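You operate a simulated robot arm through the tools that you are given. There is no shell and no other tool. Be economical: measure what you need, move in short steps, check, and stop when the job is done.

You run a simulated robot arm. Do the job below in one go: nothing can be reset, and whatever is moved stays where it is left.

## Task
Take the folded green vest from the upper middle shelf of the grey unit and put it on the bottom shelf of the grey unit. Take the black disc from the top of the timber platform and leave it on the top shelf of the grey unit. Fetch the small blue mitts from the top of the timber platform and set it on the lower middle shelf of the grey unit. Take the orange bearing block and put it on the top shelf of the grey unit. Put the wide timber on the right half of the bench away on the side deck. Stack the short white pin labelled "R63" from the left half of the bench on top of the short white pin that says "R31". Put the green shackle on the right half of the bench. Do these in any order. Set down upright: orange bearing block, green shackle.

It is judged by the outcome, as a careful person would: the job done as asked, and still so three seconds after it is handed in. It fails if anything else is knocked over, pushed out of place, dropped, spilled or broken.

## Robot
A 7-joint arm with a two-finger parallel gripper on a trunk, on a base that drives. Base frame: it is fixed to the floor where the robot stands at the start and does not move with it; the origin is under the middle of the robot, x ahead of it, y to its left, z up; the surface under the hand at the start is at about z = 0.96. Units: m, degrees, N and s.
With the tool pointing down near the work surface it reaches from about 0.28 to 0.7 m from the robot's upright axis, wherever it stands. Its first joint turns from -166.0 to 166.0 degrees. Places, roughly: black disc [0.25, -1.75, 0.5]; blue mitts [-0.25, -2, 0.5]; bottom shelf of the grey unit [0.6, -0.2, 0.2]; folded green vest (23x7x7 cm) [0.5, 0.1, 1]; green shackle (10x4x6 cm) [7.4, 8.9, 0.9]; lower middle shelf of the grey unit [0.6, -0.2, 0.6]; orange bearing block [0, -2, 0.5]; right half of the bench [6.3, 8.8, 0.8]; short white pin [7.25, 8.75, 1]; side deck [8.1, 8.9, 0.6]; top shelf of the grey unit [0.6, -0.2, 1.4]; wide timber [6.25, 8.75, 0.75]. Payload 1.57 kg.
Tool frame: the origin (TCP) lies between the finger pads and is the grasp point; the fingertips stand 0.03 m ahead of it; z points along the fingers, y is the line along which they close. The gripper opens to 0.08 m. The fingers are 0.017 m wide and 0.012 m thick; the gripper's body (0.04 by 0.082 m) begins 0.08 m behind the TCP.
Orientation is told as [roll, pitch, yaw] about the base's x, y, z axes, in that order, counted from this pose: with the fingers straight down and closing along the base's y, the tool's x points along the base's -x, its y along +y and its z along -z.

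## Interface
- The arm moves only by the tool servo_tool. Its argument "increments" is a list of rows, each a list of 7 numbers: the turn, a rotation vector about the base's x, y, z in units of 6 degrees (1.0 is 6 degrees), then the shift along the base's x, y, z in units of 30 mm (1.0 is 30 mm), then the gripper command, from -1 (fully open) to 1 (shut), values between in proportion. In form: [[wx, wy, wz, dx, dy, dz, jaw], ...]. A call has 1 to 20 rows; each row shifts and turns the commanded pose from where the row before left it. A call with a number of a shift or a turn outside -1 to 1 is refused whole. Rows are played at 5 a second. More than 0.05 m and 8.6 degrees between two rows, or a gripper value outside its range, and nothing of the call is played. Where a pose cannot be reached the arm comes as near as it can. A force on the tool above 40 N (or 10 N above the force at the start of the call, whichever is more), or a blocked arm, ends the call early, and 0.2 s more pass. The fingers move at their own pace (about 0.072 m/s each) and stop on an object; they squeeze with about 22 N. The grip force told is the motor's: it shows also when the fingers shut on nothing. Time passes only in rows, and 0.2 s behind the last, so rows that do not move let the fingers close. The reply holds the time, the measured pose of the TCP, the force on the tool along the base axes, the opening and the grip force, in the units named above and with some noise, with the torque about the TCP (base axes, N m) and any sound that the robot's microphone picked up, and new pictures: "views" is both (left out), scene, wrist or none.
- Cameras (640 x 400 px; columns grow to the right, rows downward): "scene" is now at [0.0044, 0.1154, 1.5229]; the picture's right is [-0.30, -0.95, 0.00], its down [-0.56, 0.18, -0.81] and it looks along [0.77, -0.25, -0.59] (base axes); focal length 238 px, centre (320, 200). "wrist" rides on the gripper at [0.072, -0.007, -0.122] in the tool frame; the picture's right is [0.09, 1.00, 0.00], its down [-0.84, 0.08, -0.54] and it looks along [-0.54, 0.05, 0.84] (tool axes); focal length 238 px, centre (320, 200). There is no depth. A picture from a camera that has moved, and an enlarged one, comes with that camera's place and axes in the base frame and with its lens.
- raise_lower(by): slides the trunk up (or, below 0, down) by that many m; the arm and the scene camera ride with it, the base frame stays. It gives what a move gives, with no picture.
- roll_base(legs): drives the robot by 1 to 6 legs, each [ahead, left, turn to the left] in m, m and degrees, along the robot's own axes; the way and the turn of a leg run together, so that a leg with both is an arc; at most 1.5 m and 180 degrees a leg. The arm and the cameras ride along, it lands a little off, and it stops where it bumps. It gives what a move gives, and a new picture of the scene camera.
- pan_tilt(pan, tilt): turns the head with the scene camera to pan (to the left, within 86 degrees either way) and tilt (down, from -29 to 69), counted from straight ahead of the robot. It gives what a move gives, and a new picture of the scene camera.
- inspect(camera, box): a new picture of the part [left, top, right, bottom] of that camera's present view, enlarged. It takes no simulated time.
- close_job(): hands the job in; it is judged then, once.

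Go step by step. Nothing tells you exact positions but the pictures and the camera data: compare them with the known pose of the tool, close in by small moves and look again before you grip or let go. The budget is 207 turns and 260 pictures, counting those below and the enlarged ones. Unless the task says otherwise, let go and move clear before handing in, and close with one line.

The tools are called after "Call:" by a JSON object that holds its "method" and its "body". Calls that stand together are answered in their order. servo_tool: Moves the arm, as the interface text tells. Its arguments: {"type":"object","properties":{"increments":{"type":"array","items":{"type":"array","items":{"type":"number"}}},"views":{"type":"string","enum":["both","scene","wrist","none"]}},"required":["increments"]} The other tools are called the same way: raise_lower (by) slides the trunk up or down; roll_base (legs) drives the base; pan_tilt (pan, tilt) turns the head that bears the scene camera; inspect (camera, box) takes an enlarged picture of a part of a camera's view; close_job () hands the job in.

At the start:

```text
time: 0.0
position: [0.4056, -0.0293, 0.9998]
ee_rot: [-0.1, 0.0, 0.0]
contact_force: [0.9, -1.3, -0.6]
moment: [0.01, 0.0, 0.0]
finger_gap: 0.0799
grip_force: 0.0
trunk travel left (down, up): [-0.325, 0.155]
robot x, y, heading: [-0.0038, 0.0021, 0.2]
head pan, tilt: [-17.7, 36.0]
```

scene: 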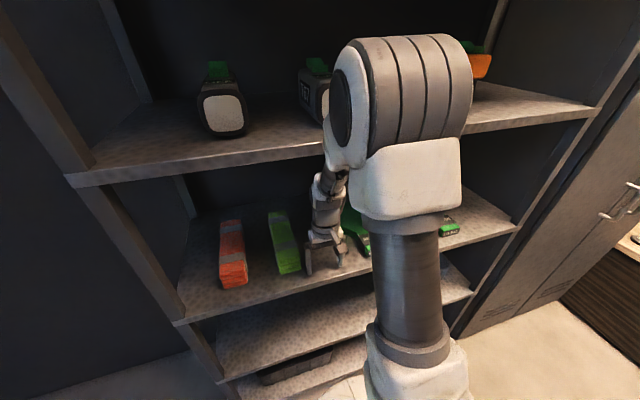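
wrist: 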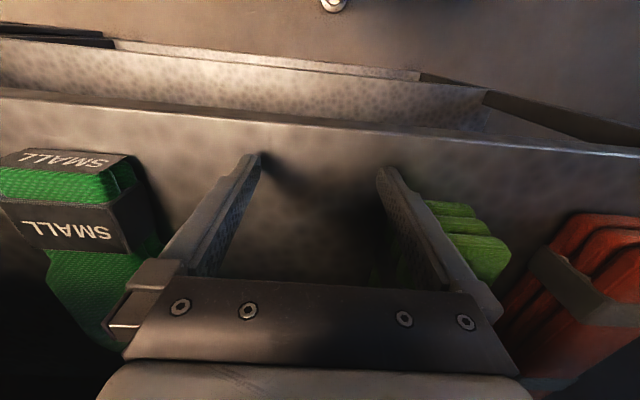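

I see the grey unit ahead, with a lime-green folded item just left of the gripper on the upper middle shelf. I'll enlarge the picture to check before moving.

Call:
{"method": "inspect", "body": {"camera": "scene", "box": [180, 160, 480, 348]}}

Call:
{"method": "pan_tilt", "body": {"pan": -10, "tilt": 60}}

```text
2.13 times, centred on (330, 254) of scene
camera zoom: at [0.0044, 0.1154, 1.5229], right [-0.3, -0.95, 0.0], down [-0.56, 0.18, -0.81], along [0.77, -0.25, -0.59], focal length 505 px, centre (299, 85)
```

zoom: 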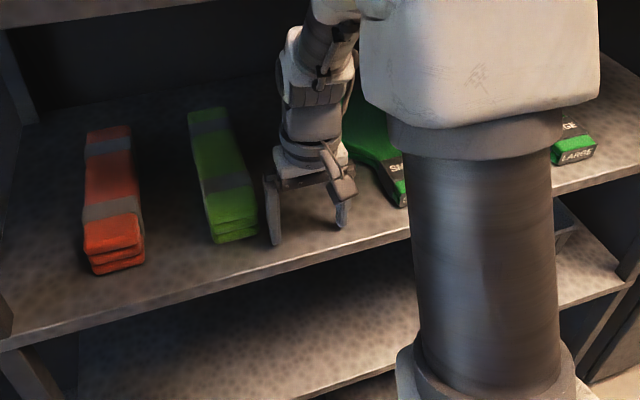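

```text
time: 0.9
position: [0.4059, -0.0288, 0.9997]
ee_rot: [0.1, 0.1, -0.1]
contact_force: [-0.2, 0.5, -0.1]
moment: [-0.01, 0.03, 0.01]
finger_gap: 0.0799
grip_force: 0.0
trunk travel left (down, up): [-0.325, 0.155]
robot x, y, heading: [0.0008, 0.0019, -0.0]
head pan, tilt: [-10.0, 60.0]
camera scene: at [-0.0132, 0.1304, 1.4902], right [-0.17, -0.98, 0.0], down [-0.85, 0.15, -0.5], along [0.49, -0.09, -0.87], focal length 238 px, centre (320, 200)
```

scene: 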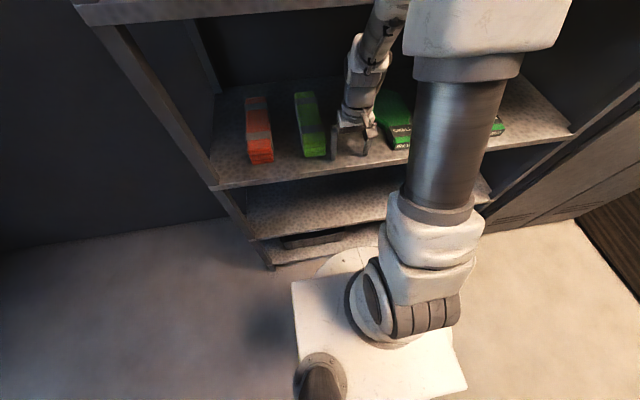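

The lime vest lies along x near (0.52, 0.066), about 7 cm wide, and the shelf's front edge is near x = 0.376. I'll lift, tilt the fingers forward by 30° and line up in front of it.

Call:
{"method": "servo_tool", "body": {"increments": [[0, 0, 0, 0, 0, 1, -1], [0, 0, 0, 0, 0, 1, -1], [0, 0, 0, 0, 0, 1, -1], [0, -1, 0, 0, 0.8, 0.3, -1], [0, -1, 0, 0, 0.8, 0, -1], [0, -1, 0, 0, 0.8, 0, -1], [0, -1, 0, 0, 0.8, 0, -1], [0, -1, 0, 0, 0, 0, -1], [0, 0, 0, 0, 0, 0, -1]]}}

```text
time: 1.9
position: [0.3645, -0.0177, 1.0685]
ee_rot: [0.2, 2.0, -1.2]
contact_force: [0.1, -0.1, -0.3]
moment: [0.06, 0.01, 0.02]
finger_gap: 0.0799
grip_force: 0.0
trunk travel left (down, up): [-0.325, 0.155]
robot x, y, heading: [-0.001, 0.0034, -0.1]
head pan, tilt: [-10.0, 60.0]
stopped in row 4: the force on the tool passed its limit at 48 N (the readings are from after the stop); the commanded pose is now the measured one
camera scene: at [-0.0151, 0.1296, 1.4935], right [-0.18, -0.98, 0.0], down [-0.85, 0.15, -0.5], along [0.49, -0.09, -0.87], focal length 238 px, centre (320, 200)
camera wrist: at [0.2977, -0.0244, 1.1925], right [-0.07, 1.0, 0.01], down [0.86, 0.06, 0.51], along [0.51, 0.04, -0.86], focal length 238 px, centre (320, 200)
```

scene: 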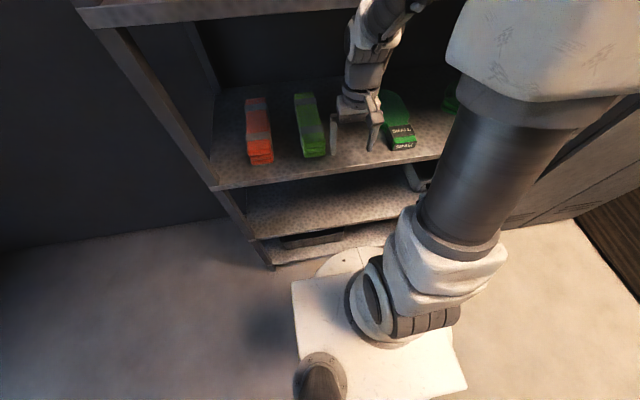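
wrist: 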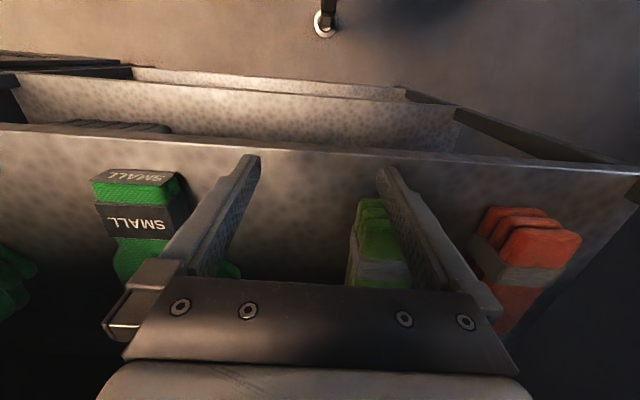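

The forearm bumped the top shelf's edge, with no items disturbed. I'll back out, lower the trunk so the elbow sits under the shelf, and approach again tilted.

Call:
{"method": "servo_tool", "body": {"increments": [[0, 0, 0, -0.5, 0, -0.3, -1], [0, 0, 0, -1, 0, 0, -1], [0, 0, 0, -1, 0, 0, -1], [0, 0, 0, 0, 0, 0, -1]], "views": "scene"}}

```text
time: 2.9
position: [0.2946, -0.0169, 1.0598]
ee_rot: [0.1, 1.6, -0.9]
contact_force: [0.8, -0.2, -0.1]
moment: [0.02, 0.01, -0.02]
finger_gap: 0.0801
grip_force: 0.0
trunk travel left (down, up): [-0.325, 0.155]
robot x, y, heading: [-0.0024, -0.0003, 0.1]
head pan, tilt: [-10.0, 60.0]
camera scene: at [-0.0137, 0.13, 1.4902], right [-0.18, -0.98, 0.0], down [-0.85, 0.15, -0.5], along [0.49, -0.09, -0.87], focal length 238 px, centre (320, 200)
```

scene: 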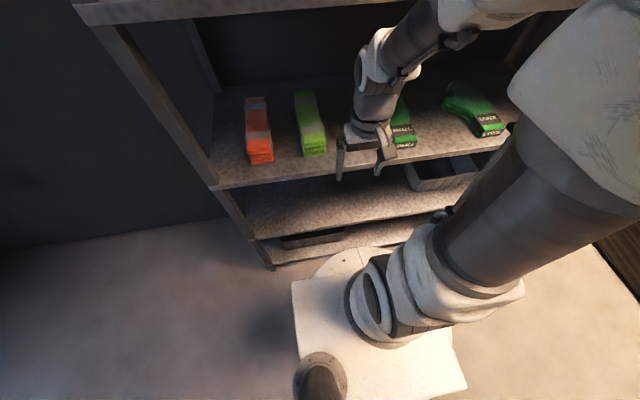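

Clear now. I'll back the base off a bit and lower the trunk.

Call:
{"method": "roll_base", "body": {"legs": [[-0.2, 0, 0]]}}

Call:
{"method": "raise_lower", "body": {"by": -0.2}}

Call:
{"method": "servo_tool", "body": {"increments": [[0, -1, 0, 0, 0.7, 1, -1], [0, -1, 0, 0, 0.7, 1, -1], [0, -1, 0, 0, 0.7, 1, -1], [0, -1, 0, 0, 0.7, 1, -1], [0, -1, 0, 0, 0, 1, -1], [0, -1, 0, 0, 0, 1, -1], [0, 0, 0, 0, 0, 1, -1], [0, 0, 0, 0, 0, 0, -1]]}}

```text
time: 4.8
position: [0.0954, -0.0168, 1.0593]
ee_rot: [0.3, 1.6, -1.2]
contact_force: [0.3, -0.1, -0.1]
moment: [0.05, 0.05, -0.05]
finger_gap: 0.0803
grip_force: 0.2
trunk travel left (down, up): [-0.325, 0.155]
robot x, y, heading: [-0.2002, 0.0017, -0.4]
head pan, tilt: [-10.0, 60.0]
camera scene: at [-0.2124, 0.1307, 1.4902], right [-0.18, -0.98, 0.0], down [-0.85, 0.15, -0.5], along [0.49, -0.09, -0.87], focal length 238 px, centre (320, 200)
```

scene: 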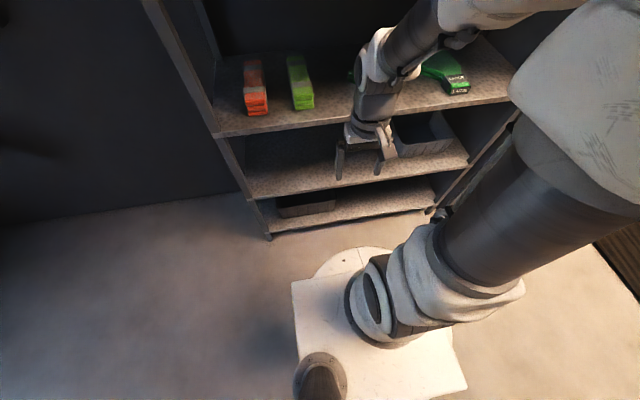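

```text
time: 7.0
position: [0.0952, -0.0183, 0.8598]
ee_rot: [0.2, 1.6, -1.3]
contact_force: [0.4, 0.1, -0.4]
moment: [0.02, 0.01, 0.01]
finger_gap: 0.0804
grip_force: 0.1
trunk travel left (down, up): [-0.125, 0.355]
robot x, y, heading: [-0.2001, 0.0024, -0.2]
head pan, tilt: [-10.0, 60.0]
```

```text
time: 8.8
position: [0.095, 0.0661, 1.069]
ee_rot: [1.1, -34.2, -1.7]
contact_force: [0.8, 0.0, 0.4]
moment: [-0.02, 0.0, 0.02]
finger_gap: 0.08
grip_force: 0.1
trunk travel left (down, up): [-0.125, 0.355]
robot x, y, heading: [-0.2008, 0.0021, -0.4]
head pan, tilt: [-10.0, 60.0]
camera scene: at [-0.2116, 0.1303, 1.291], right [-0.18, -0.98, 0.0], down [-0.85, 0.16, -0.51], along [0.5, -0.09, -0.86], focal length 238 px, centre (320, 200)
camera wrist: at [-0.0338, 0.0605, 1.1289], right [-0.06, 1.0, -0.04], down [0.39, 0.06, 0.92], along [0.92, 0.04, -0.39], focal length 238 px, centre (320, 200)
```

scene: 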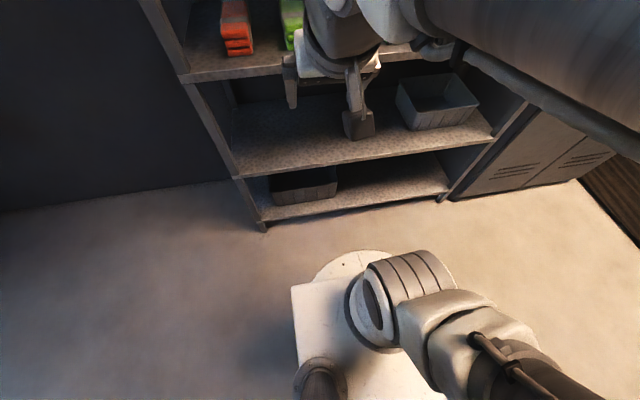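
wrist: 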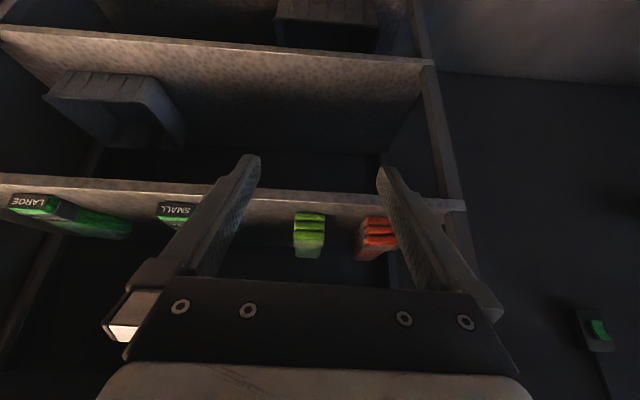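

The tool is level with the vest and tilted 34°. I'll advance towards it, then look again.

Call:
{"method": "servo_tool", "body": {"increments": [[-0.18, 0, 0.28, 1, 0, 0.2, -1], [0, 0, 0, 1, 0, 0.1, -1], [0, 0, 0, 1, 0, 0, -1], [0, 0, 0, 1, 0, 0, -1], [0, 0, 0, 1, 0, 0, -1], [0, 0, 0, 1, 0, 0, -1], [0, 0, 0, 1, 0, 0, -1], [0, 0, 0, 1, 0, 0, -1], [0, 0, 0, 1, 0, 0, -1], [0, 0, 0, 0, 0, 0, -1]]}}

```text
time: 11.0
position: [0.3662, 0.0668, 1.0787]
ee_rot: [-0.3, -34.4, 1.1]
contact_force: [0.0, -0.5, -0.2]
moment: [-0.02, 0.01, 0.03]
finger_gap: 0.08
grip_force: 0.1
trunk travel left (down, up): [-0.125, 0.355]
robot x, y, heading: [-0.1991, 0.0004, -0.2]
head pan, tilt: [-10.0, 60.0]
camera scene: at [-0.2124, 0.1307, 1.2902], right [-0.18, -0.98, 0.0], down [-0.85, 0.15, -0.5], along [0.49, -0.09, -0.87], focal length 238 px, centre (320, 200)
camera wrist: at [0.2377, 0.0578, 1.1386], right [-0.09, 0.99, -0.06], down [0.38, 0.09, 0.92], along [0.92, 0.06, -0.39], focal length 238 px, centre (320, 200)
```

scene: 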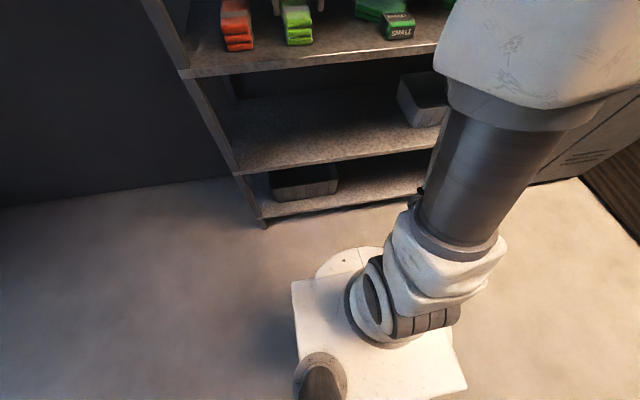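
wrist: 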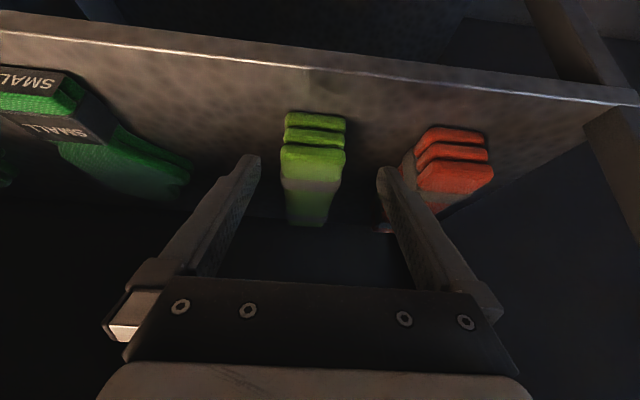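

The vest is about 6 cm wide, centred near y = 0.062, with its near end at x ≈ 0.41. I'll go over it, descend straddling it, and look before closing.

Call:
{"method": "servo_tool", "body": {"increments": [[0, 0, -0.15, 1, -0.16, 0, -1], [0, 0, 0, 1, 0, 0, -1], [0, 0, 0, 1, 0, 0, -1], [0, 0, 0, 1, 0, 0, -1], [0, 0, 0, 0.8, 0, 0, -1], [0, 0, 0, 0, 0, -0.9, -1], [0, 0, 0, 0, 0, 0, -1]]}}

```text
time: 12.6
position: [0.512, 0.0626, 1.0512]
ee_rot: [-0.2, -34.4, 0.1]
contact_force: [-0.5, 0.9, 0.3]
moment: [0.02, 0.01, 0.04]
finger_gap: 0.08
grip_force: 0.1
trunk travel left (down, up): [-0.125, 0.355]
robot x, y, heading: [-0.1986, 0.0002, -0.4]
head pan, tilt: [-10.0, 60.0]
camera scene: at [-0.2124, 0.1307, 1.2902], right [-0.18, -0.98, 0.0], down [-0.85, 0.15, -0.5], along [0.49, -0.09, -0.87], focal length 238 px, centre (320, 200)
camera wrist: at [0.3839, 0.0554, 1.1107], right [-0.07, 1.0, -0.06], down [0.38, 0.08, 0.92], along [0.92, 0.05, -0.39], focal length 238 px, centre (320, 200)
```

scene: 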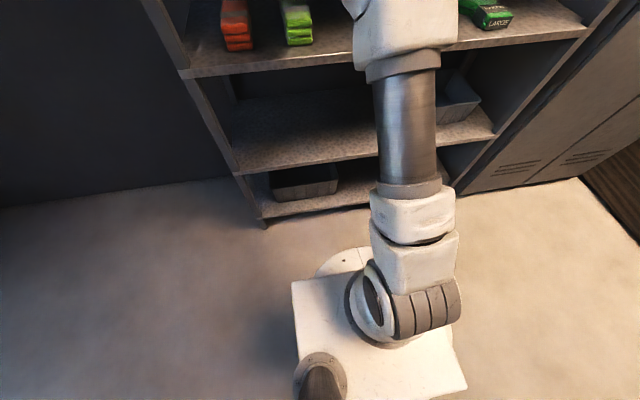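
wrist: 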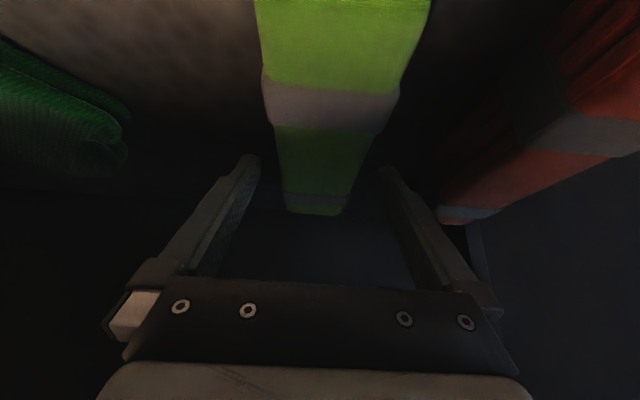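

The vest lies centred between the fingers. Descending and closing.

Call:
{"method": "servo_tool", "body": {"increments": [[0, 0, 0, 0, 0, -0.9, -1], [0, 0, 0, 0, 0, -0.9, -1], [0, 0, 0, 0, 0, 0, -1], [0, 0, 0, 0, 0, 0, 1], [0, 0, 0, 0, 0, 0, 1], [0, 0, 0, 0, 0, 0, 1]]}}

```text
time: 14.0
position: [0.5118, 0.0616, 0.997]
ee_rot: [-0.3, -34.3, 0.1]
contact_force: [-0.8, 0.8, -0.7]
moment: [0.06, -0.11, 0.06]
finger_gap: 0.0658
grip_force: 21.4
trunk travel left (down, up): [-0.125, 0.355]
robot x, y, heading: [-0.1973, 0.0015, -0.3]
head pan, tilt: [-10.0, 60.0]
camera scene: at [-0.2124, 0.1307, 1.2901], right [-0.18, -0.98, 0.0], down [-0.85, 0.15, -0.5], along [0.49, -0.09, -0.87], focal length 238 px, centre (320, 200)
camera wrist: at [0.3835, 0.0554, 1.0565], right [-0.07, 1.0, -0.06], down [0.39, 0.08, 0.92], along [0.92, 0.05, -0.39], focal length 238 px, centre (320, 200)
```

scene: 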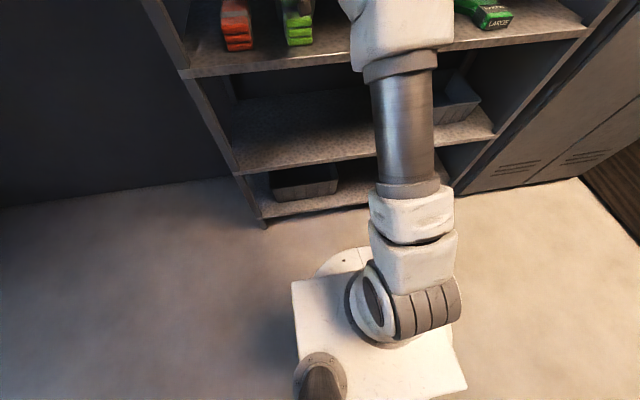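
wrist: 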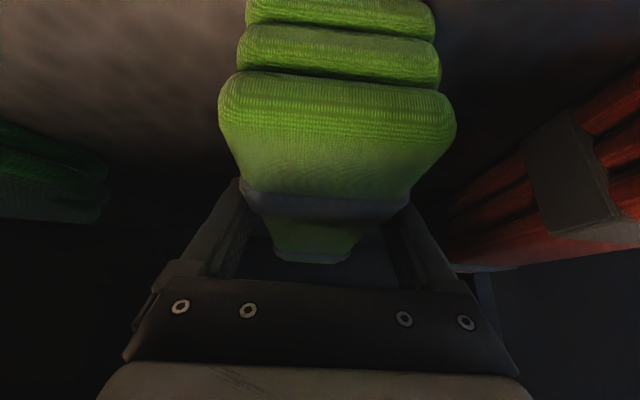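

Gripped at 66 mm. Lifting 5 cm and backing straight out.

Call:
{"method": "servo_tool", "body": {"increments": [[0, 0, 0, 0, 0, 0.5, 1], [0, 0, 0, 0, 0, 0.6, 1], [0, 0, 0, 0, 0, 0.6, 1], [0, 0, 0, -0.6, 0, 0, 1], [0, 0, 0, -1, 0, 0, 1], [0, 0, 0, -1, 0, 0, 1], [0, 0, 0, -1, 0, 0, 1], [0, 0, 0, -1, 0, 0, 1], [0, 0, 0, 0, 0, 0, 1]]}}

```text
time: 16.0
position: [0.3708, 0.0607, 1.0472]
ee_rot: [-0.4, -34.3, 0.0]
contact_force: [-0.5, 0.5, -1.8]
moment: [-0.02, 0.05, -0.01]
finger_gap: 0.0655
grip_force: 22.1
trunk travel left (down, up): [-0.125, 0.355]
robot x, y, heading: [-0.198, 0.0017, -0.4]
head pan, tilt: [-10.0, 60.0]
camera scene: at [-0.2124, 0.1307, 1.2901], right [-0.18, -0.98, 0.0], down [-0.85, 0.15, -0.5], along [0.49, -0.09, -0.87], focal length 238 px, centre (320, 200)
camera wrist: at [0.2423, 0.0545, 1.1071], right [-0.07, 1.0, -0.06], down [0.39, 0.08, 0.92], along [0.92, 0.05, -0.39], focal length 238 px, centre (320, 200)
```

scene: 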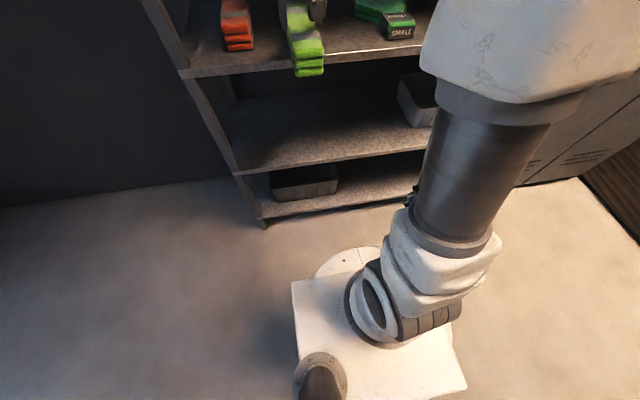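
wrist: 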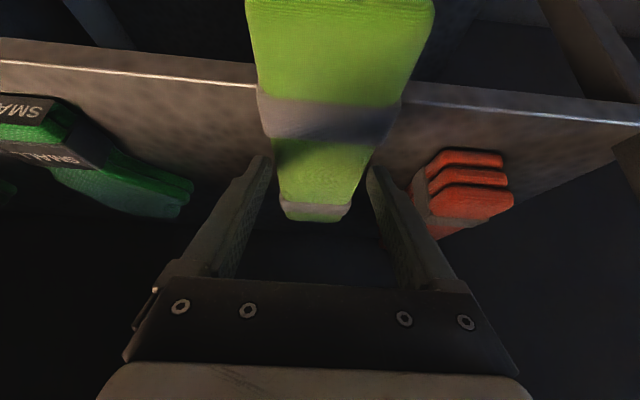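

Held securely, though the near end droops a little. The bottom shelf has a tray at y ≈ -0.1 to 0.27, so I'll put the vest at y ≈ -0.38. Backing away, shifting right and lowering.

Call:
{"method": "roll_base", "body": {"legs": [[-0.35, 0, 0], [0, -0.44, 0]]}}

Call:
{"method": "raise_lower", "body": {"by": -0.12}}

Call:
{"method": "servo_tool", "body": {"increments": [[0, 0, 0, 0, 0, -1, 1], [0, 0, 0, 0, 0, -1, 1], [0, 0, 0, 0, 0, -1, 1], [0, 0, 0, 0, 0, -1, 1], [0, 0, 0, 0, 0, -1, 1], [0, 0, 0, 0, 0, -1, 1], [0, 0, 0, 0, 0, -1, 1], [0, 0, 0, 0, 0, -1, 1], [0, 0, 0, 0, 0, -1, 1], [0, 0, 0, 0, 0, -1, 1], [0, 0, 0, 0, 0, -1, 1], [0, 0, 0, 0, 0, -1, 1], [0, 0, 0, 0, 0, -1, 1], [0, 0, 0, 0, 0, -1, 1], [0, 0, 0, 0, 0, -1, 1], [0, 0, 0, 0, 0, -1, 1], [0, 0, 0, 0, 0, -1, 1], [0, 0, 0, 0, 0, -1, 1], [0, 0, 0, 0, 0, -1, 1], [0, 0, 0, 0, 0, 0, 1]]}}

```text
time: 22.2
position: [0.0193, -0.3595, 1.0482]
ee_rot: [-0.3, -34.3, 0.8]
contact_force: [-0.2, -0.2, -1.9]
moment: [-0.01, 0.02, -0.02]
finger_gap: 0.0656
grip_force: 22.7
trunk travel left (down, up): [-0.125, 0.355]
robot x, y, heading: [-0.555, -0.4288, 0.4]
head pan, tilt: [-10.0, 60.0]
camera scene: at [-0.5655, -0.298, 1.2902], right [-0.17, -0.99, 0.0], down [-0.85, 0.14, -0.5], along [0.49, -0.08, -0.87], focal length 238 px, centre (320, 200)
```

scene: 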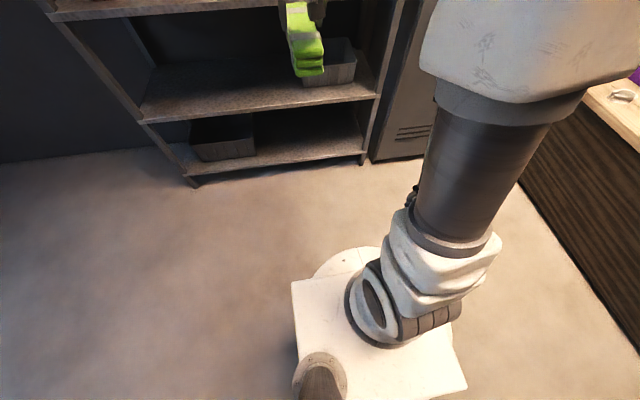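

```text
time: 23.7
position: [0.0189, -0.3595, 0.928]
ee_rot: [-0.2, -34.3, 0.8]
contact_force: [-0.4, -0.6, -1.7]
moment: [0.02, 0.03, -0.04]
finger_gap: 0.0654
grip_force: 22.2
trunk travel left (down, up): [-0.005, 0.475]
robot x, y, heading: [-0.5506, -0.4281, 0.3]
head pan, tilt: [-10.0, 60.0]
```

```text
time: 27.9
position: [0.0187, -0.3598, 0.3579]
ee_rot: [-0.3, -34.3, 0.9]
contact_force: [-0.5, -0.2, -2.5]
moment: [-0.04, 0.06, 0.01]
finger_gap: 0.0652
grip_force: 21.3
trunk travel left (down, up): [-0.005, 0.475]
robot x, y, heading: [-0.5538, -0.4322, 0.4]
head pan, tilt: [-10.0, 60.0]
camera scene: at [-0.5655, -0.298, 1.1702], right [-0.17, -0.99, 0.0], down [-0.85, 0.14, -0.5], along [0.49, -0.08, -0.87], focal length 238 px, centre (320, 200)
camera wrist: at [-0.1099, -0.3669, 0.4173], right [-0.09, 0.99, -0.06], down [0.38, 0.09, 0.92], along [0.92, 0.06, -0.39], focal length 238 px, centre (320, 200)
```

scene: 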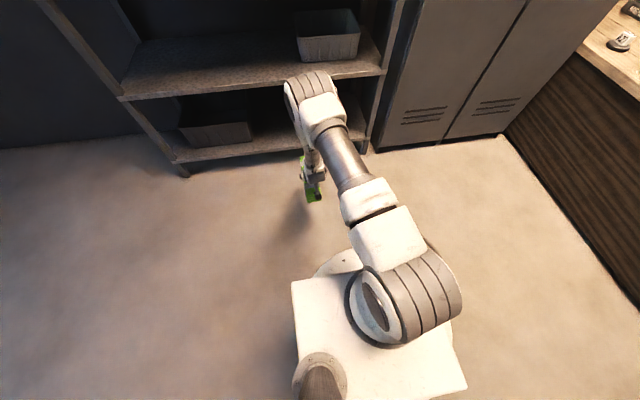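
wrist: 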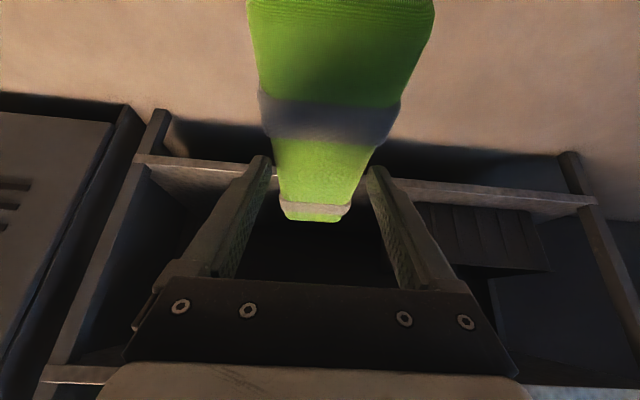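

Arm is low and clear. I'll tilt more so the forearm clears the lower-middle shelf, then drive in part-way.

Call:
{"method": "servo_tool", "body": {"increments": [[0, -1, 0, 0, 0, -0.3, 1], [0, -1, 0, 0, 0, -0.3, 1], [0, -1, 0, 0, 0, -0.4, 1], [0, 0, 0, 0, 0, -0.5, 1], [0, 0, 0, 0, 0, 0, 1]], "views": "none"}}

Call:
{"method": "roll_base", "body": {"legs": [[0.28, 0, 0]]}}

Call:
{"method": "servo_tool", "body": {"increments": [[0, 0, 0, 1, 0, 0, 1], [0, 0, 0, 1, 0, 0, 1], [0, 0, 0, 1, 0, 0, 1], [0, 0, 0, 1, 0, 0, 1], [0, 0, 0, 0, 0, 0, 1]]}}

```text
time: 29.1
position: [0.0195, -0.3601, 0.3121]
ee_rot: [-0.7, -52.4, 1.0]
contact_force: [0.0, 0.6, -1.5]
moment: [0.01, 0.09, -0.01]
finger_gap: 0.0656
grip_force: 21.7
trunk travel left (down, up): [-0.005, 0.475]
robot x, y, heading: [-0.5524, -0.4266, 0.4]
head pan, tilt: [-10.0, 60.0]
```

```text
time: 31.5
position: [0.2986, -0.3595, 0.3128]
ee_rot: [-0.7, -52.4, 1.0]
contact_force: [-0.4, 0.0, -2.3]
moment: [-0.03, 0.11, -0.01]
finger_gap: 0.0656
grip_force: 22.3
trunk travel left (down, up): [-0.005, 0.475]
robot x, y, heading: [-0.2729, -0.427, 0.4]
head pan, tilt: [-10.0, 60.0]
camera scene: at [-0.2864, -0.2959, 1.1702], right [-0.17, -0.99, 0.0], down [-0.85, 0.14, -0.5], along [0.49, -0.08, -0.87], focal length 238 px, centre (320, 200)
```

scene: 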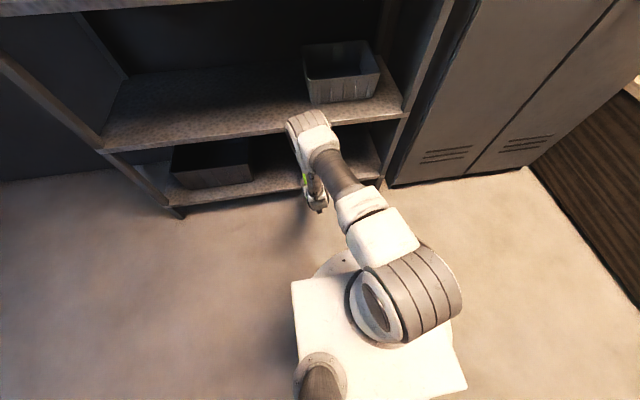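

```text
time: 32.7
position: [0.4218, -0.3591, 0.313]
ee_rot: [-0.7, -52.2, 1.1]
contact_force: [-0.1, -0.1, -1.6]
moment: [0.02, 0.09, 0.02]
finger_gap: 0.0653
grip_force: 21.9
trunk travel left (down, up): [-0.005, 0.475]
robot x, y, heading: [-0.274, -0.4252, 0.2]
head pan, tilt: [-10.0, 60.0]
camera scene: at [-0.2864, -0.2959, 1.1702], right [-0.17, -0.99, 0.0], down [-0.85, 0.14, -0.5], along [0.49, -0.08, -0.87], focal length 238 px, centre (320, 200)
camera wrist: at [0.2802, -0.3675, 0.3302], right [-0.06, 0.99, -0.08], down [0.08, 0.09, 0.99], along [0.99, 0.06, -0.09], focal length 238 px, centre (320, 200)
```

scene: 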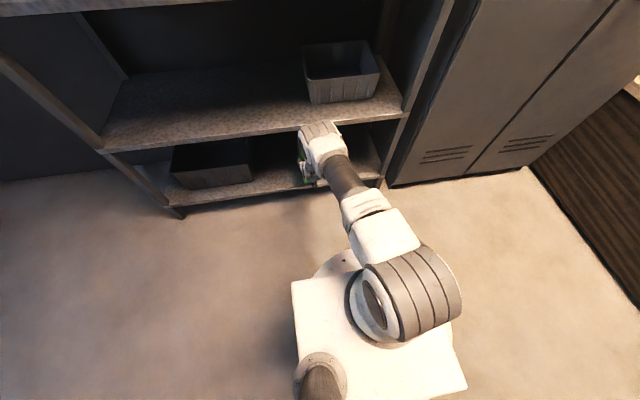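
wrist: 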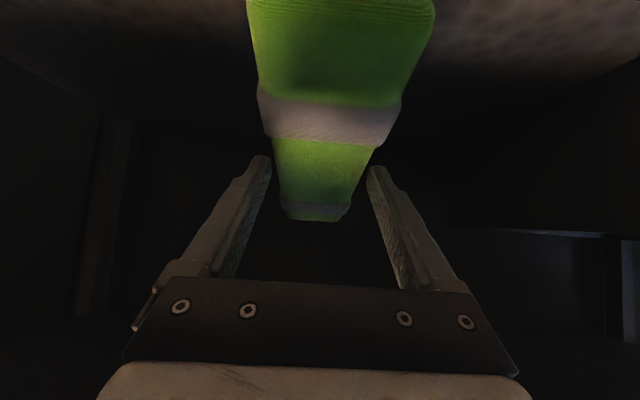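

Entering fine. Continue in 12 cm, then lower until the vest meets the shelf.

Call:
{"method": "servo_tool", "body": {"increments": [[0, 0, 0, 1, 0, 0, 1], [0, 0, 0, 1, 0, 0, 1], [0, 0, 0, 1, 0, 0, 1], [0, 0, 0, 0.9, 0, -0.5, 1], [0, 0, 0, 0, 0, -0.8, 1], [0, 0, 0, 0, 0, -0.7, 1], [0, 0, 0, 0, 0, -0.5, 1], [0, 0, 0, 0, 0, -0.4, 1], [0, 0, 0, 0, 0, 0, 1]]}}

```text
time: 34.7
position: [0.4933, -0.3608, 0.2808]
ee_rot: [-0.7, -52.3, 1.1]
contact_force: [0.1, 0.2, -1.2]
moment: [-0.01, 0.07, -0.03]
finger_gap: 0.0654
grip_force: 22.4
out of reach, approached as far as the arm can: row 4, 5, 6, 7, 8
trunk travel left (down, up): [-0.005, 0.475]
robot x, y, heading: [-0.2731, -0.4283, 0.5]
head pan, tilt: [-10.0, 60.0]
camera scene: at [-0.2864, -0.2959, 1.1702], right [-0.17, -0.99, 0.0], down [-0.85, 0.14, -0.5], along [0.49, -0.08, -0.87], focal length 238 px, centre (320, 200)
camera wrist: at [0.3537, -0.3689, 0.2971], right [-0.06, 0.99, -0.08], down [0.08, 0.09, 0.99], along [0.99, 0.06, -0.09], focal length 238 px, centre (320, 200)
```

scene: 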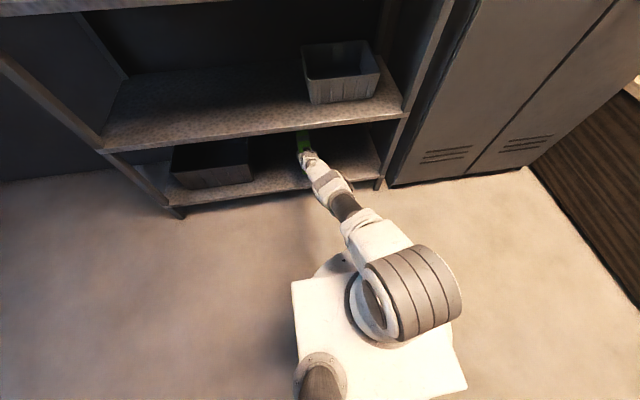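
wrist: 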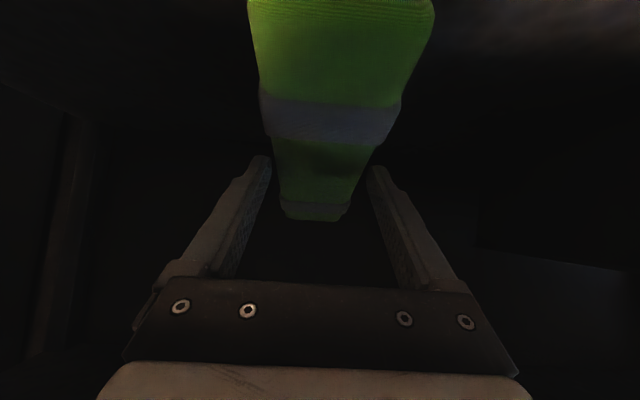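

The arm is fully stretched. I'll drive the base forward 10 cm and then lower while pulling in slightly.

Call:
{"method": "roll_base", "body": {"legs": [[0.1, 0, 0]]}}

Call:
{"method": "servo_tool", "body": {"increments": [[0, 0, 0, -0.6, 0, -0.4, 1], [0, 0, 0, -0.5, 0, -0.5, 1], [0, 0, 0, 0, 0, -0.5, 1], [0, 0, 0, 0, 0, -0.5, 1], [0, 0, 0, 0, 0, -0.4, 1], [0, 0, 0, 0, 0, 0, 1]]}}

```text
time: 36.0
position: [0.5905, -0.3581, 0.2803]
ee_rot: [-0.7, -52.3, 1.2]
contact_force: [0.1, -0.3, -2.3]
moment: [-0.03, 0.09, 0.02]
finger_gap: 0.0653
grip_force: 22.1
trunk travel left (down, up): [-0.005, 0.475]
robot x, y, heading: [-0.1766, -0.4231, 0.6]
head pan, tilt: [-10.0, 60.0]
camera scene: at [-0.1898, -0.2952, 1.1702], right [-0.17, -0.99, 0.0], down [-0.85, 0.14, -0.5], along [0.49, -0.08, -0.87], focal length 238 px, centre (320, 200)
```

scene: 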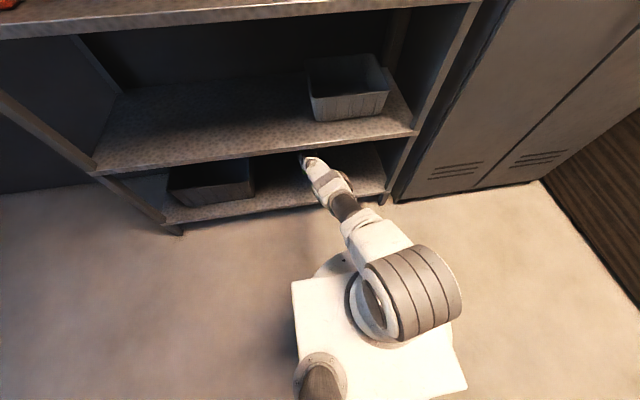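

```text
time: 37.4
position: [0.5567, -0.3588, 0.2451]
ee_rot: [-0.7, -52.4, 1.0]
contact_force: [-0.1, 1.2, 0.7]
moment: [0.23, 0.31, -0.12]
finger_gap: 0.0655
grip_force: 21.9
out of reach, approached as far as the arm can: row 3, 4, 5
trunk travel left (down, up): [-0.005, 0.475]
robot x, y, heading: [-0.1731, -0.4255, 0.4]
head pan, tilt: [-10.0, 60.0]
camera scene: at [-0.19, -0.2953, 1.1701], right [-0.17, -0.99, 0.0], down [-0.85, 0.14, -0.5], along [0.49, -0.08, -0.87], focal length 238 px, centre (320, 200)
camera wrist: at [0.4168, -0.3673, 0.2617], right [-0.07, 0.99, -0.08], down [0.08, 0.09, 0.99], along [0.99, 0.06, -0.09], focal length 238 px, centre (320, 200)
```

scene: 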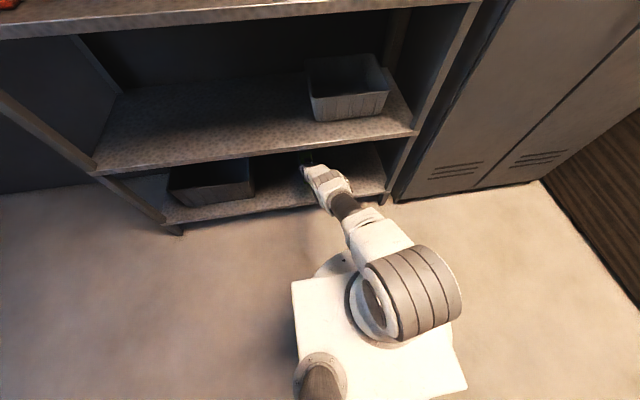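
wrist: 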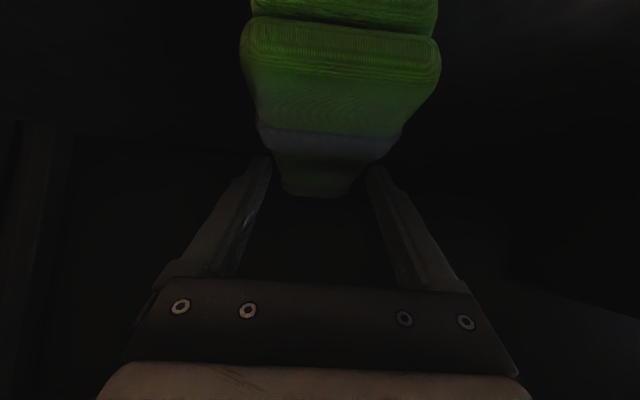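

The near end touched the shelf, and the arm is again at its limit. I'll lift slightly, move the base 12 cm closer, and lower with the arm less stretched.

Call:
{"method": "servo_tool", "body": {"increments": [[0, 0, 0, -0.2, 0, 0.6, 1], [0, 0, 0, 0, 0, 0, 1]], "views": "none"}}

Call:
{"method": "roll_base", "body": {"legs": [[0.12, 0, 0]]}}

Call:
{"method": "servo_tool", "body": {"increments": [[0, 0, 0, -1, 0, 0, 1], [0, 0, 0, -1, 0, 0, 1], [0, 0, 0, -1, 0, -0.4, 1], [0, 0, 0, -0.3, 0, -0.5, 1], [0, 0, 0, 0, 0, -0.4, 1], [0, 0, 0, 0, 0, 0, 1]]}}

```text
time: 38.0
position: [0.5509, -0.3593, 0.2623]
ee_rot: [-0.7, -52.3, 1.1]
contact_force: [0.2, -0.7, -2.6]
moment: [0.03, 0.11, 0.0]
finger_gap: 0.0655
grip_force: 22.0
trunk travel left (down, up): [-0.005, 0.475]
robot x, y, heading: [-0.1748, -0.421, 0.2]
head pan, tilt: [-10.0, 60.0]
```

```text
time: 39.1
position: [0.5969, -0.3571, 0.248]
ee_rot: [-0.9, -50.7, 1.4]
contact_force: [1.1, -0.4, -1.7]
moment: [0.02, 0.04, 0.01]
finger_gap: 0.0656
grip_force: 22.2
trunk travel left (down, up): [-0.005, 0.475]
robot x, y, heading: [-0.1172, -0.423, 0.5]
head pan, tilt: [-10.0, 60.0]
stopped in leg 1: the robot was blocked; the commanded pose is now the measured one
camera scene: at [-0.1321, -0.2948, 1.1702], right [-0.17, -0.99, 0.0], down [-0.85, 0.14, -0.5], along [0.49, -0.08, -0.87], focal length 238 px, centre (320, 200)
```

scene: 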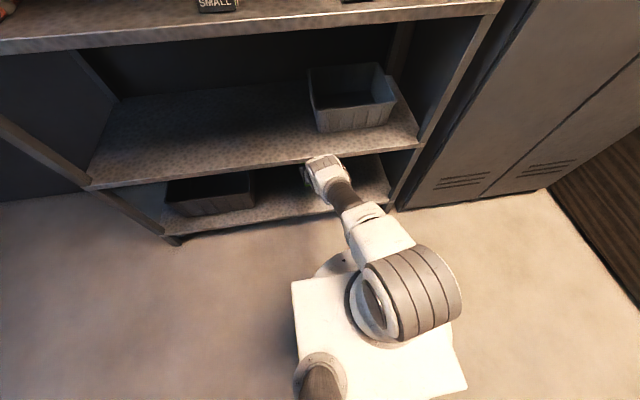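

```text
time: 40.2
position: [0.5087, -0.3556, 0.226]
ee_rot: [-0.6, -52.3, 1.1]
contact_force: [-9.4, -1.0, 20.2]
moment: [0.22, 0.35, -0.17]
finger_gap: 0.0658
grip_force: 22.2
trunk travel left (down, up): [-0.005, 0.475]
robot x, y, heading: [-0.1156, -0.4273, 0.6]
head pan, tilt: [-10.0, 60.0]
stopped in row 5: the force on the tool passed its limit at 70 N (the readings are from after the stop); the commanded pose is now the measured one
camera scene: at [-0.1336, -0.295, 1.1702], right [-0.17, -0.99, 0.0], down [-0.85, 0.14, -0.5], along [0.49, -0.08, -0.87], focal length 238 px, centre (320, 200)
camera wrist: at [0.3677, -0.3645, 0.2425], right [-0.07, 0.99, -0.08], down [0.08, 0.08, 0.99], along [0.99, 0.06, -0.09], focal length 238 px, centre (320, 200)
```

scene: 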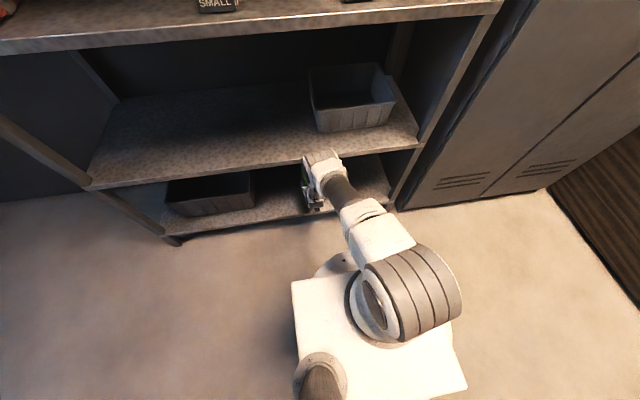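
wrist: 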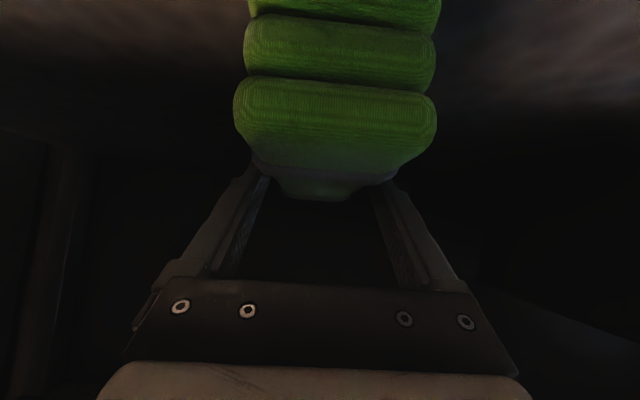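

The vest is now pressed on the shelf, nearly level and fully inside the edge. I'll ease up slightly and open.

Call:
{"method": "servo_tool", "body": {"increments": [[0, 0, 0, 0, 0, 0.1, 1], [0, 0, 0, 0, 0, 0, 0.2], [0, 0, 0, 0, 0, 0, -1], [0, 0, 0, 0, 0, 0, -1]], "views": "wrist"}}

```text
time: 41.2
position: [0.5063, -0.3559, 0.2242]
ee_rot: [-0.7, -51.9, 1.2]
contact_force: [-0.2, 0.2, -0.1]
moment: [-0.02, 0.01, -0.01]
finger_gap: 0.0801
grip_force: 0.0
trunk travel left (down, up): [-0.005, 0.475]
robot x, y, heading: [-0.1183, -0.4245, 0.4]
head pan, tilt: [-10.0, 60.0]
camera wrist: at [0.3653, -0.365, 0.2431], right [-0.07, 0.99, -0.08], down [0.09, 0.09, 0.99], along [0.99, 0.06, -0.09], focal length 238 px, centre (320, 200)
```

wrist: 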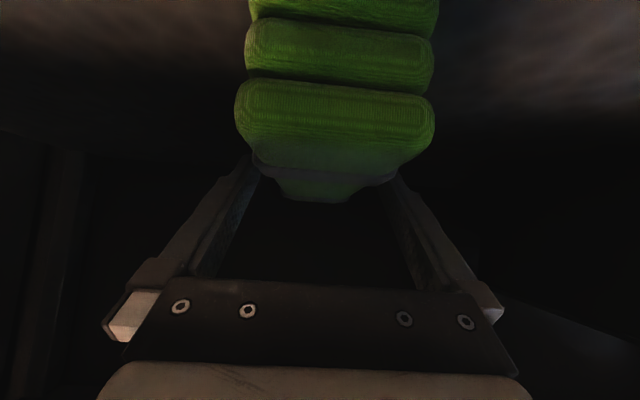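

The vest didn't move on release, so it was already resting. Backing straight out with the base.

Call:
{"method": "roll_base", "body": {"legs": [[-0.45, 0, 0]]}}

Call:
{"method": "pan_tilt", "body": {"pan": 0, "tilt": 45}}

```text
time: 44.7
position: [0.0545, -0.3609, 0.2256]
ee_rot: [-0.7, -52.0, 1.2]
contact_force: [-1.0, 0.9, 0.2]
moment: [-0.01, 0.01, 0.02]
finger_gap: 0.08
grip_force: 0.1
trunk travel left (down, up): [-0.005, 0.475]
robot x, y, heading: [-0.5722, -0.4303, 0.7]
head pan, tilt: [-10.0, 60.0]
camera scene: at [-0.5843, -0.2987, 1.1702], right [-0.17, -0.99, 0.0], down [-0.85, 0.14, -0.5], along [0.49, -0.08, -0.87], focal length 238 px, centre (320, 200)
```

scene: 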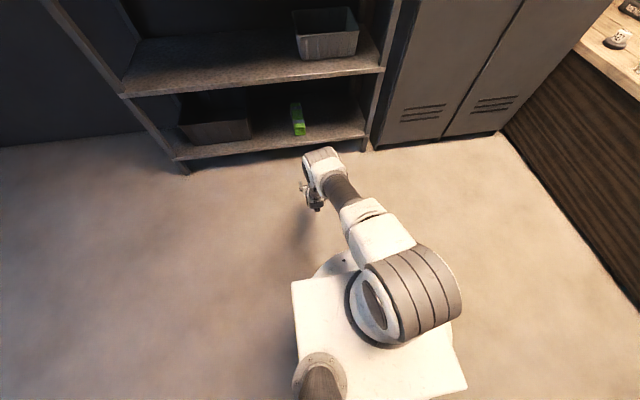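

```text
time: 45.5
position: [0.0546, -0.361, 0.2256]
ee_rot: [-0.7, -52.0, 1.3]
contact_force: [0.8, 1.4, -0.4]
moment: [-0.01, 0.02, -0.03]
finger_gap: 0.0799
grip_force: 0.1
trunk travel left (down, up): [-0.005, 0.475]
robot x, y, heading: [-0.5697, -0.4268, 0.8]
head pan, tilt: [0.0, 45.0]
camera scene: at [-0.5688, -0.287, 1.1896], right [0.01, -1.0, 0.0], down [-0.71, -0.01, -0.71], along [0.71, 0.01, -0.71], focal length 238 px, centre (320, 200)
```

scene: 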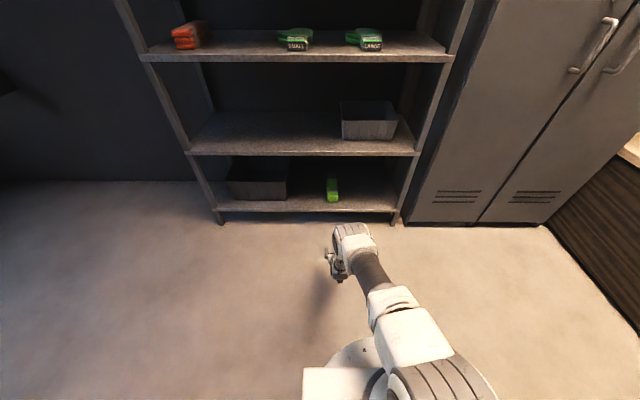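

The vest sits well on the bottom shelf. Now I'll raise the trunk, straighten the tool down, and turn to the timber platform on the right.

Call:
{"method": "raise_lower", "body": {"by": 0.3}}

Call:
{"method": "servo_tool", "body": {"increments": [[0, 0.96, 0, -0.6, -0.2, 0.9, -1], [0, 0.96, 0, -0.6, -0.2, 0.9, -1], [0, 0.96, 0, -0.6, -0.2, 0.9, -1], [0, 0.96, 0, -0.6, -0.2, 0.9, -1], [0, 0.96, 0, -0.6, -0.2, 0.9, -1], [0, 0.96, 0, -0.6, -0.2, 0.9, -1], [0, 0.96, 0, -0.6, -0.2, 0.9, -1], [0, 0.96, 0, -0.6, -0.2, 0.9, -1], [0, 0.96, 0, -0.6, -0.2, 0.9, -1], [0, 0, 0, 0, 0, 0, -1]], "views": "none"}}

Call:
{"method": "roll_base", "body": {"legs": [[0, 0, -90]]}}

```text
time: 48.5
position: [0.0531, -0.3609, 0.5246]
ee_rot: [-0.7, -52.1, 1.1]
contact_force: [0.1, 0.0, 0.1]
moment: [0.02, -0.05, 0.02]
finger_gap: 0.0799
grip_force: 0.0
trunk travel left (down, up): [-0.305, 0.175]
robot x, y, heading: [-0.5713, -0.4276, 0.4]
head pan, tilt: [0.0, 45.0]
```

```text
time: 50.7
position: [-0.1083, -0.4141, 0.7658]
ee_rot: [0.2, -0.1, 0.8]
contact_force: [-0.2, 0.4, -0.1]
moment: [0.0, 0.01, 0.0]
finger_gap: 0.0799
grip_force: 0.1
trunk travel left (down, up): [-0.305, 0.175]
robot x, y, heading: [-0.5672, -0.4291, 0.5]
head pan, tilt: [0.0, 45.0]
```

```text
time: 56.3
position: [-0.5581, -0.8918, 0.7663]
ee_rot: [0.2, -0.3, -89.8]
contact_force: [-0.6, 0.1, 0.3]
moment: [0.0, 0.0, 0.01]
finger_gap: 0.0802
grip_force: 0.0
trunk travel left (down, up): [-0.305, 0.175]
robot x, y, heading: [-0.5694, -0.4257, -89.8]
head pan, tilt: [0.0, 45.0]
camera scene: at [-0.4289, -0.4282, 1.4896], right [-1.0, 0.0, 0.0], down [0.0, 0.71, -0.71], along [0.0, -0.71, -0.71], focal length 238 px, centre (320, 200)
```

scene: 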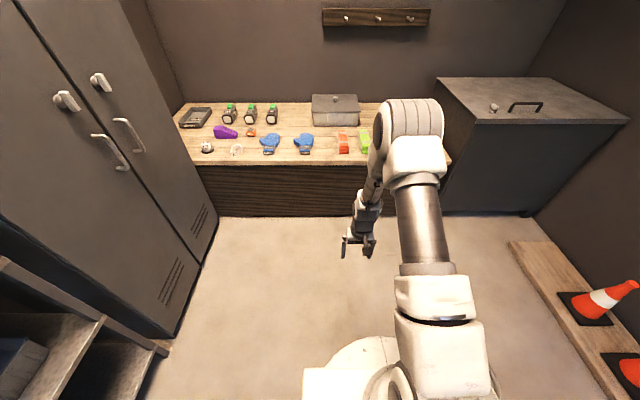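

I see the platform with several items: tray, bottles, purple and white things, two blue gloves, folded vests. Zooming in.

Call:
{"method": "inspect", "body": {"camera": "scene", "box": [170, 90, 330, 190]}}

Call:
{"method": "inspect", "body": {"camera": "scene", "box": [240, 100, 320, 160]}}

```text
4.00 times, centred on (250, 140) of scene
camera zoom: at [-0.4289, -0.4282, 1.4896], right [-1.0, 0.0, 0.0], down [0.0, 0.71, -0.71], along [0.0, -0.71, -0.71], focal length 950 px, centre (600, 440)
```

zoom: 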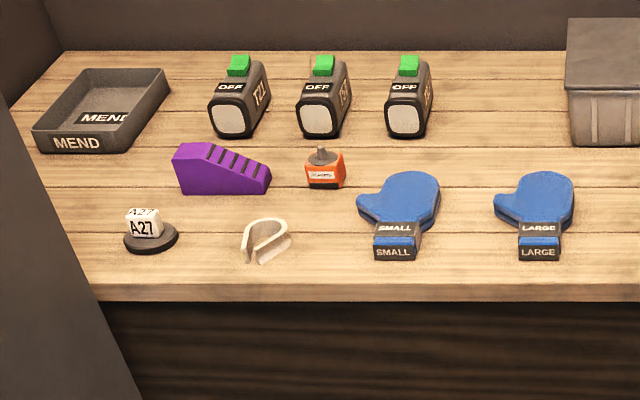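

```text
6.67 times, centred on (280, 130) of scene
camera zoom: at [-0.4289, -0.4282, 1.4896], right [-1.0, 0.0, 0.0], down [0.0, 0.71, -0.71], along [0.0, -0.71, -0.71], focal length 1583 px, centre (587, 667)
```

zoom: 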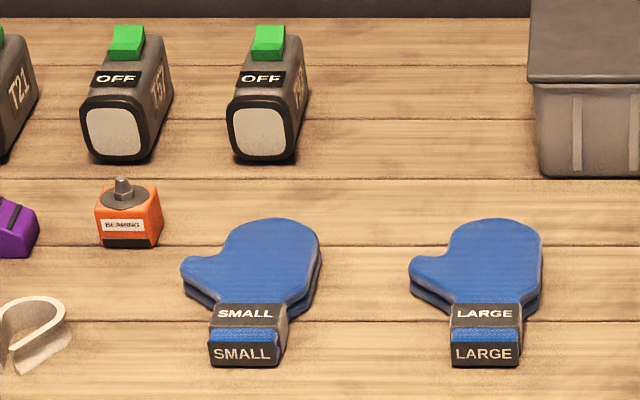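

The small mitts are the left blue pair. The orange block is labelled BEARING, and the black disc carries a white "A27" cube that I'll set aside first. Driving closer to the platform.

Call:
{"method": "roll_base", "body": {"legs": [[0.8, 0, 0], [0, 0.6, 0]]}}

Call:
{"method": "pan_tilt", "body": {"pan": 15, "tilt": 50}}

```text
time: 66.6
position: [0.038, -1.7044, 0.7668]
ee_rot: [0.2, -0.2, -90.3]
contact_force: [-0.1, -0.5, -0.3]
moment: [0.03, -0.01, -0.02]
finger_gap: 0.08
grip_force: 0.0
trunk travel left (down, up): [-0.305, 0.175]
robot x, y, heading: [0.0339, -1.2436, -91.0]
head pan, tilt: [0.0, 45.0]
stopped in leg 2: the robot was blocked; the commanded pose is now the measured one
camera scene: at [0.1734, -1.244, 1.4896], right [-1.0, 0.01, 0.0], down [0.01, 0.71, -0.71], along [-0.01, -0.71, -0.71], focal length 238 px, centre (320, 200)
```

scene: 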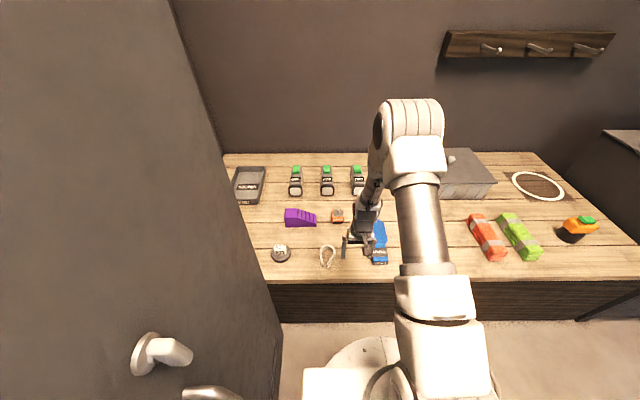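

```text
time: 67.4
position: [0.0385, -1.7045, 0.7656]
ee_rot: [0.1, -0.2, -90.4]
contact_force: [-0.7, 0.0, -0.2]
moment: [0.0, 0.01, 0.0]
finger_gap: 0.0797
grip_force: 0.1
trunk travel left (down, up): [-0.305, 0.175]
robot x, y, heading: [0.0377, -1.2434, -90.7]
head pan, tilt: [15.0, 50.0]
camera scene: at [0.1934, -1.2373, 1.4827], right [-0.97, -0.25, 0.0], down [-0.19, 0.74, -0.64], along [0.16, -0.62, -0.77], focal length 238 px, centre (320, 200)
```

scene: 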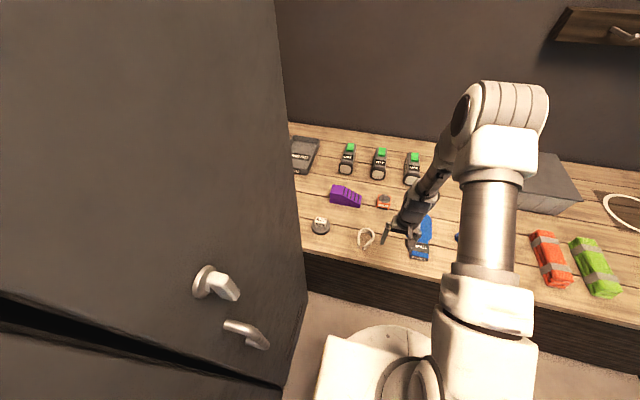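

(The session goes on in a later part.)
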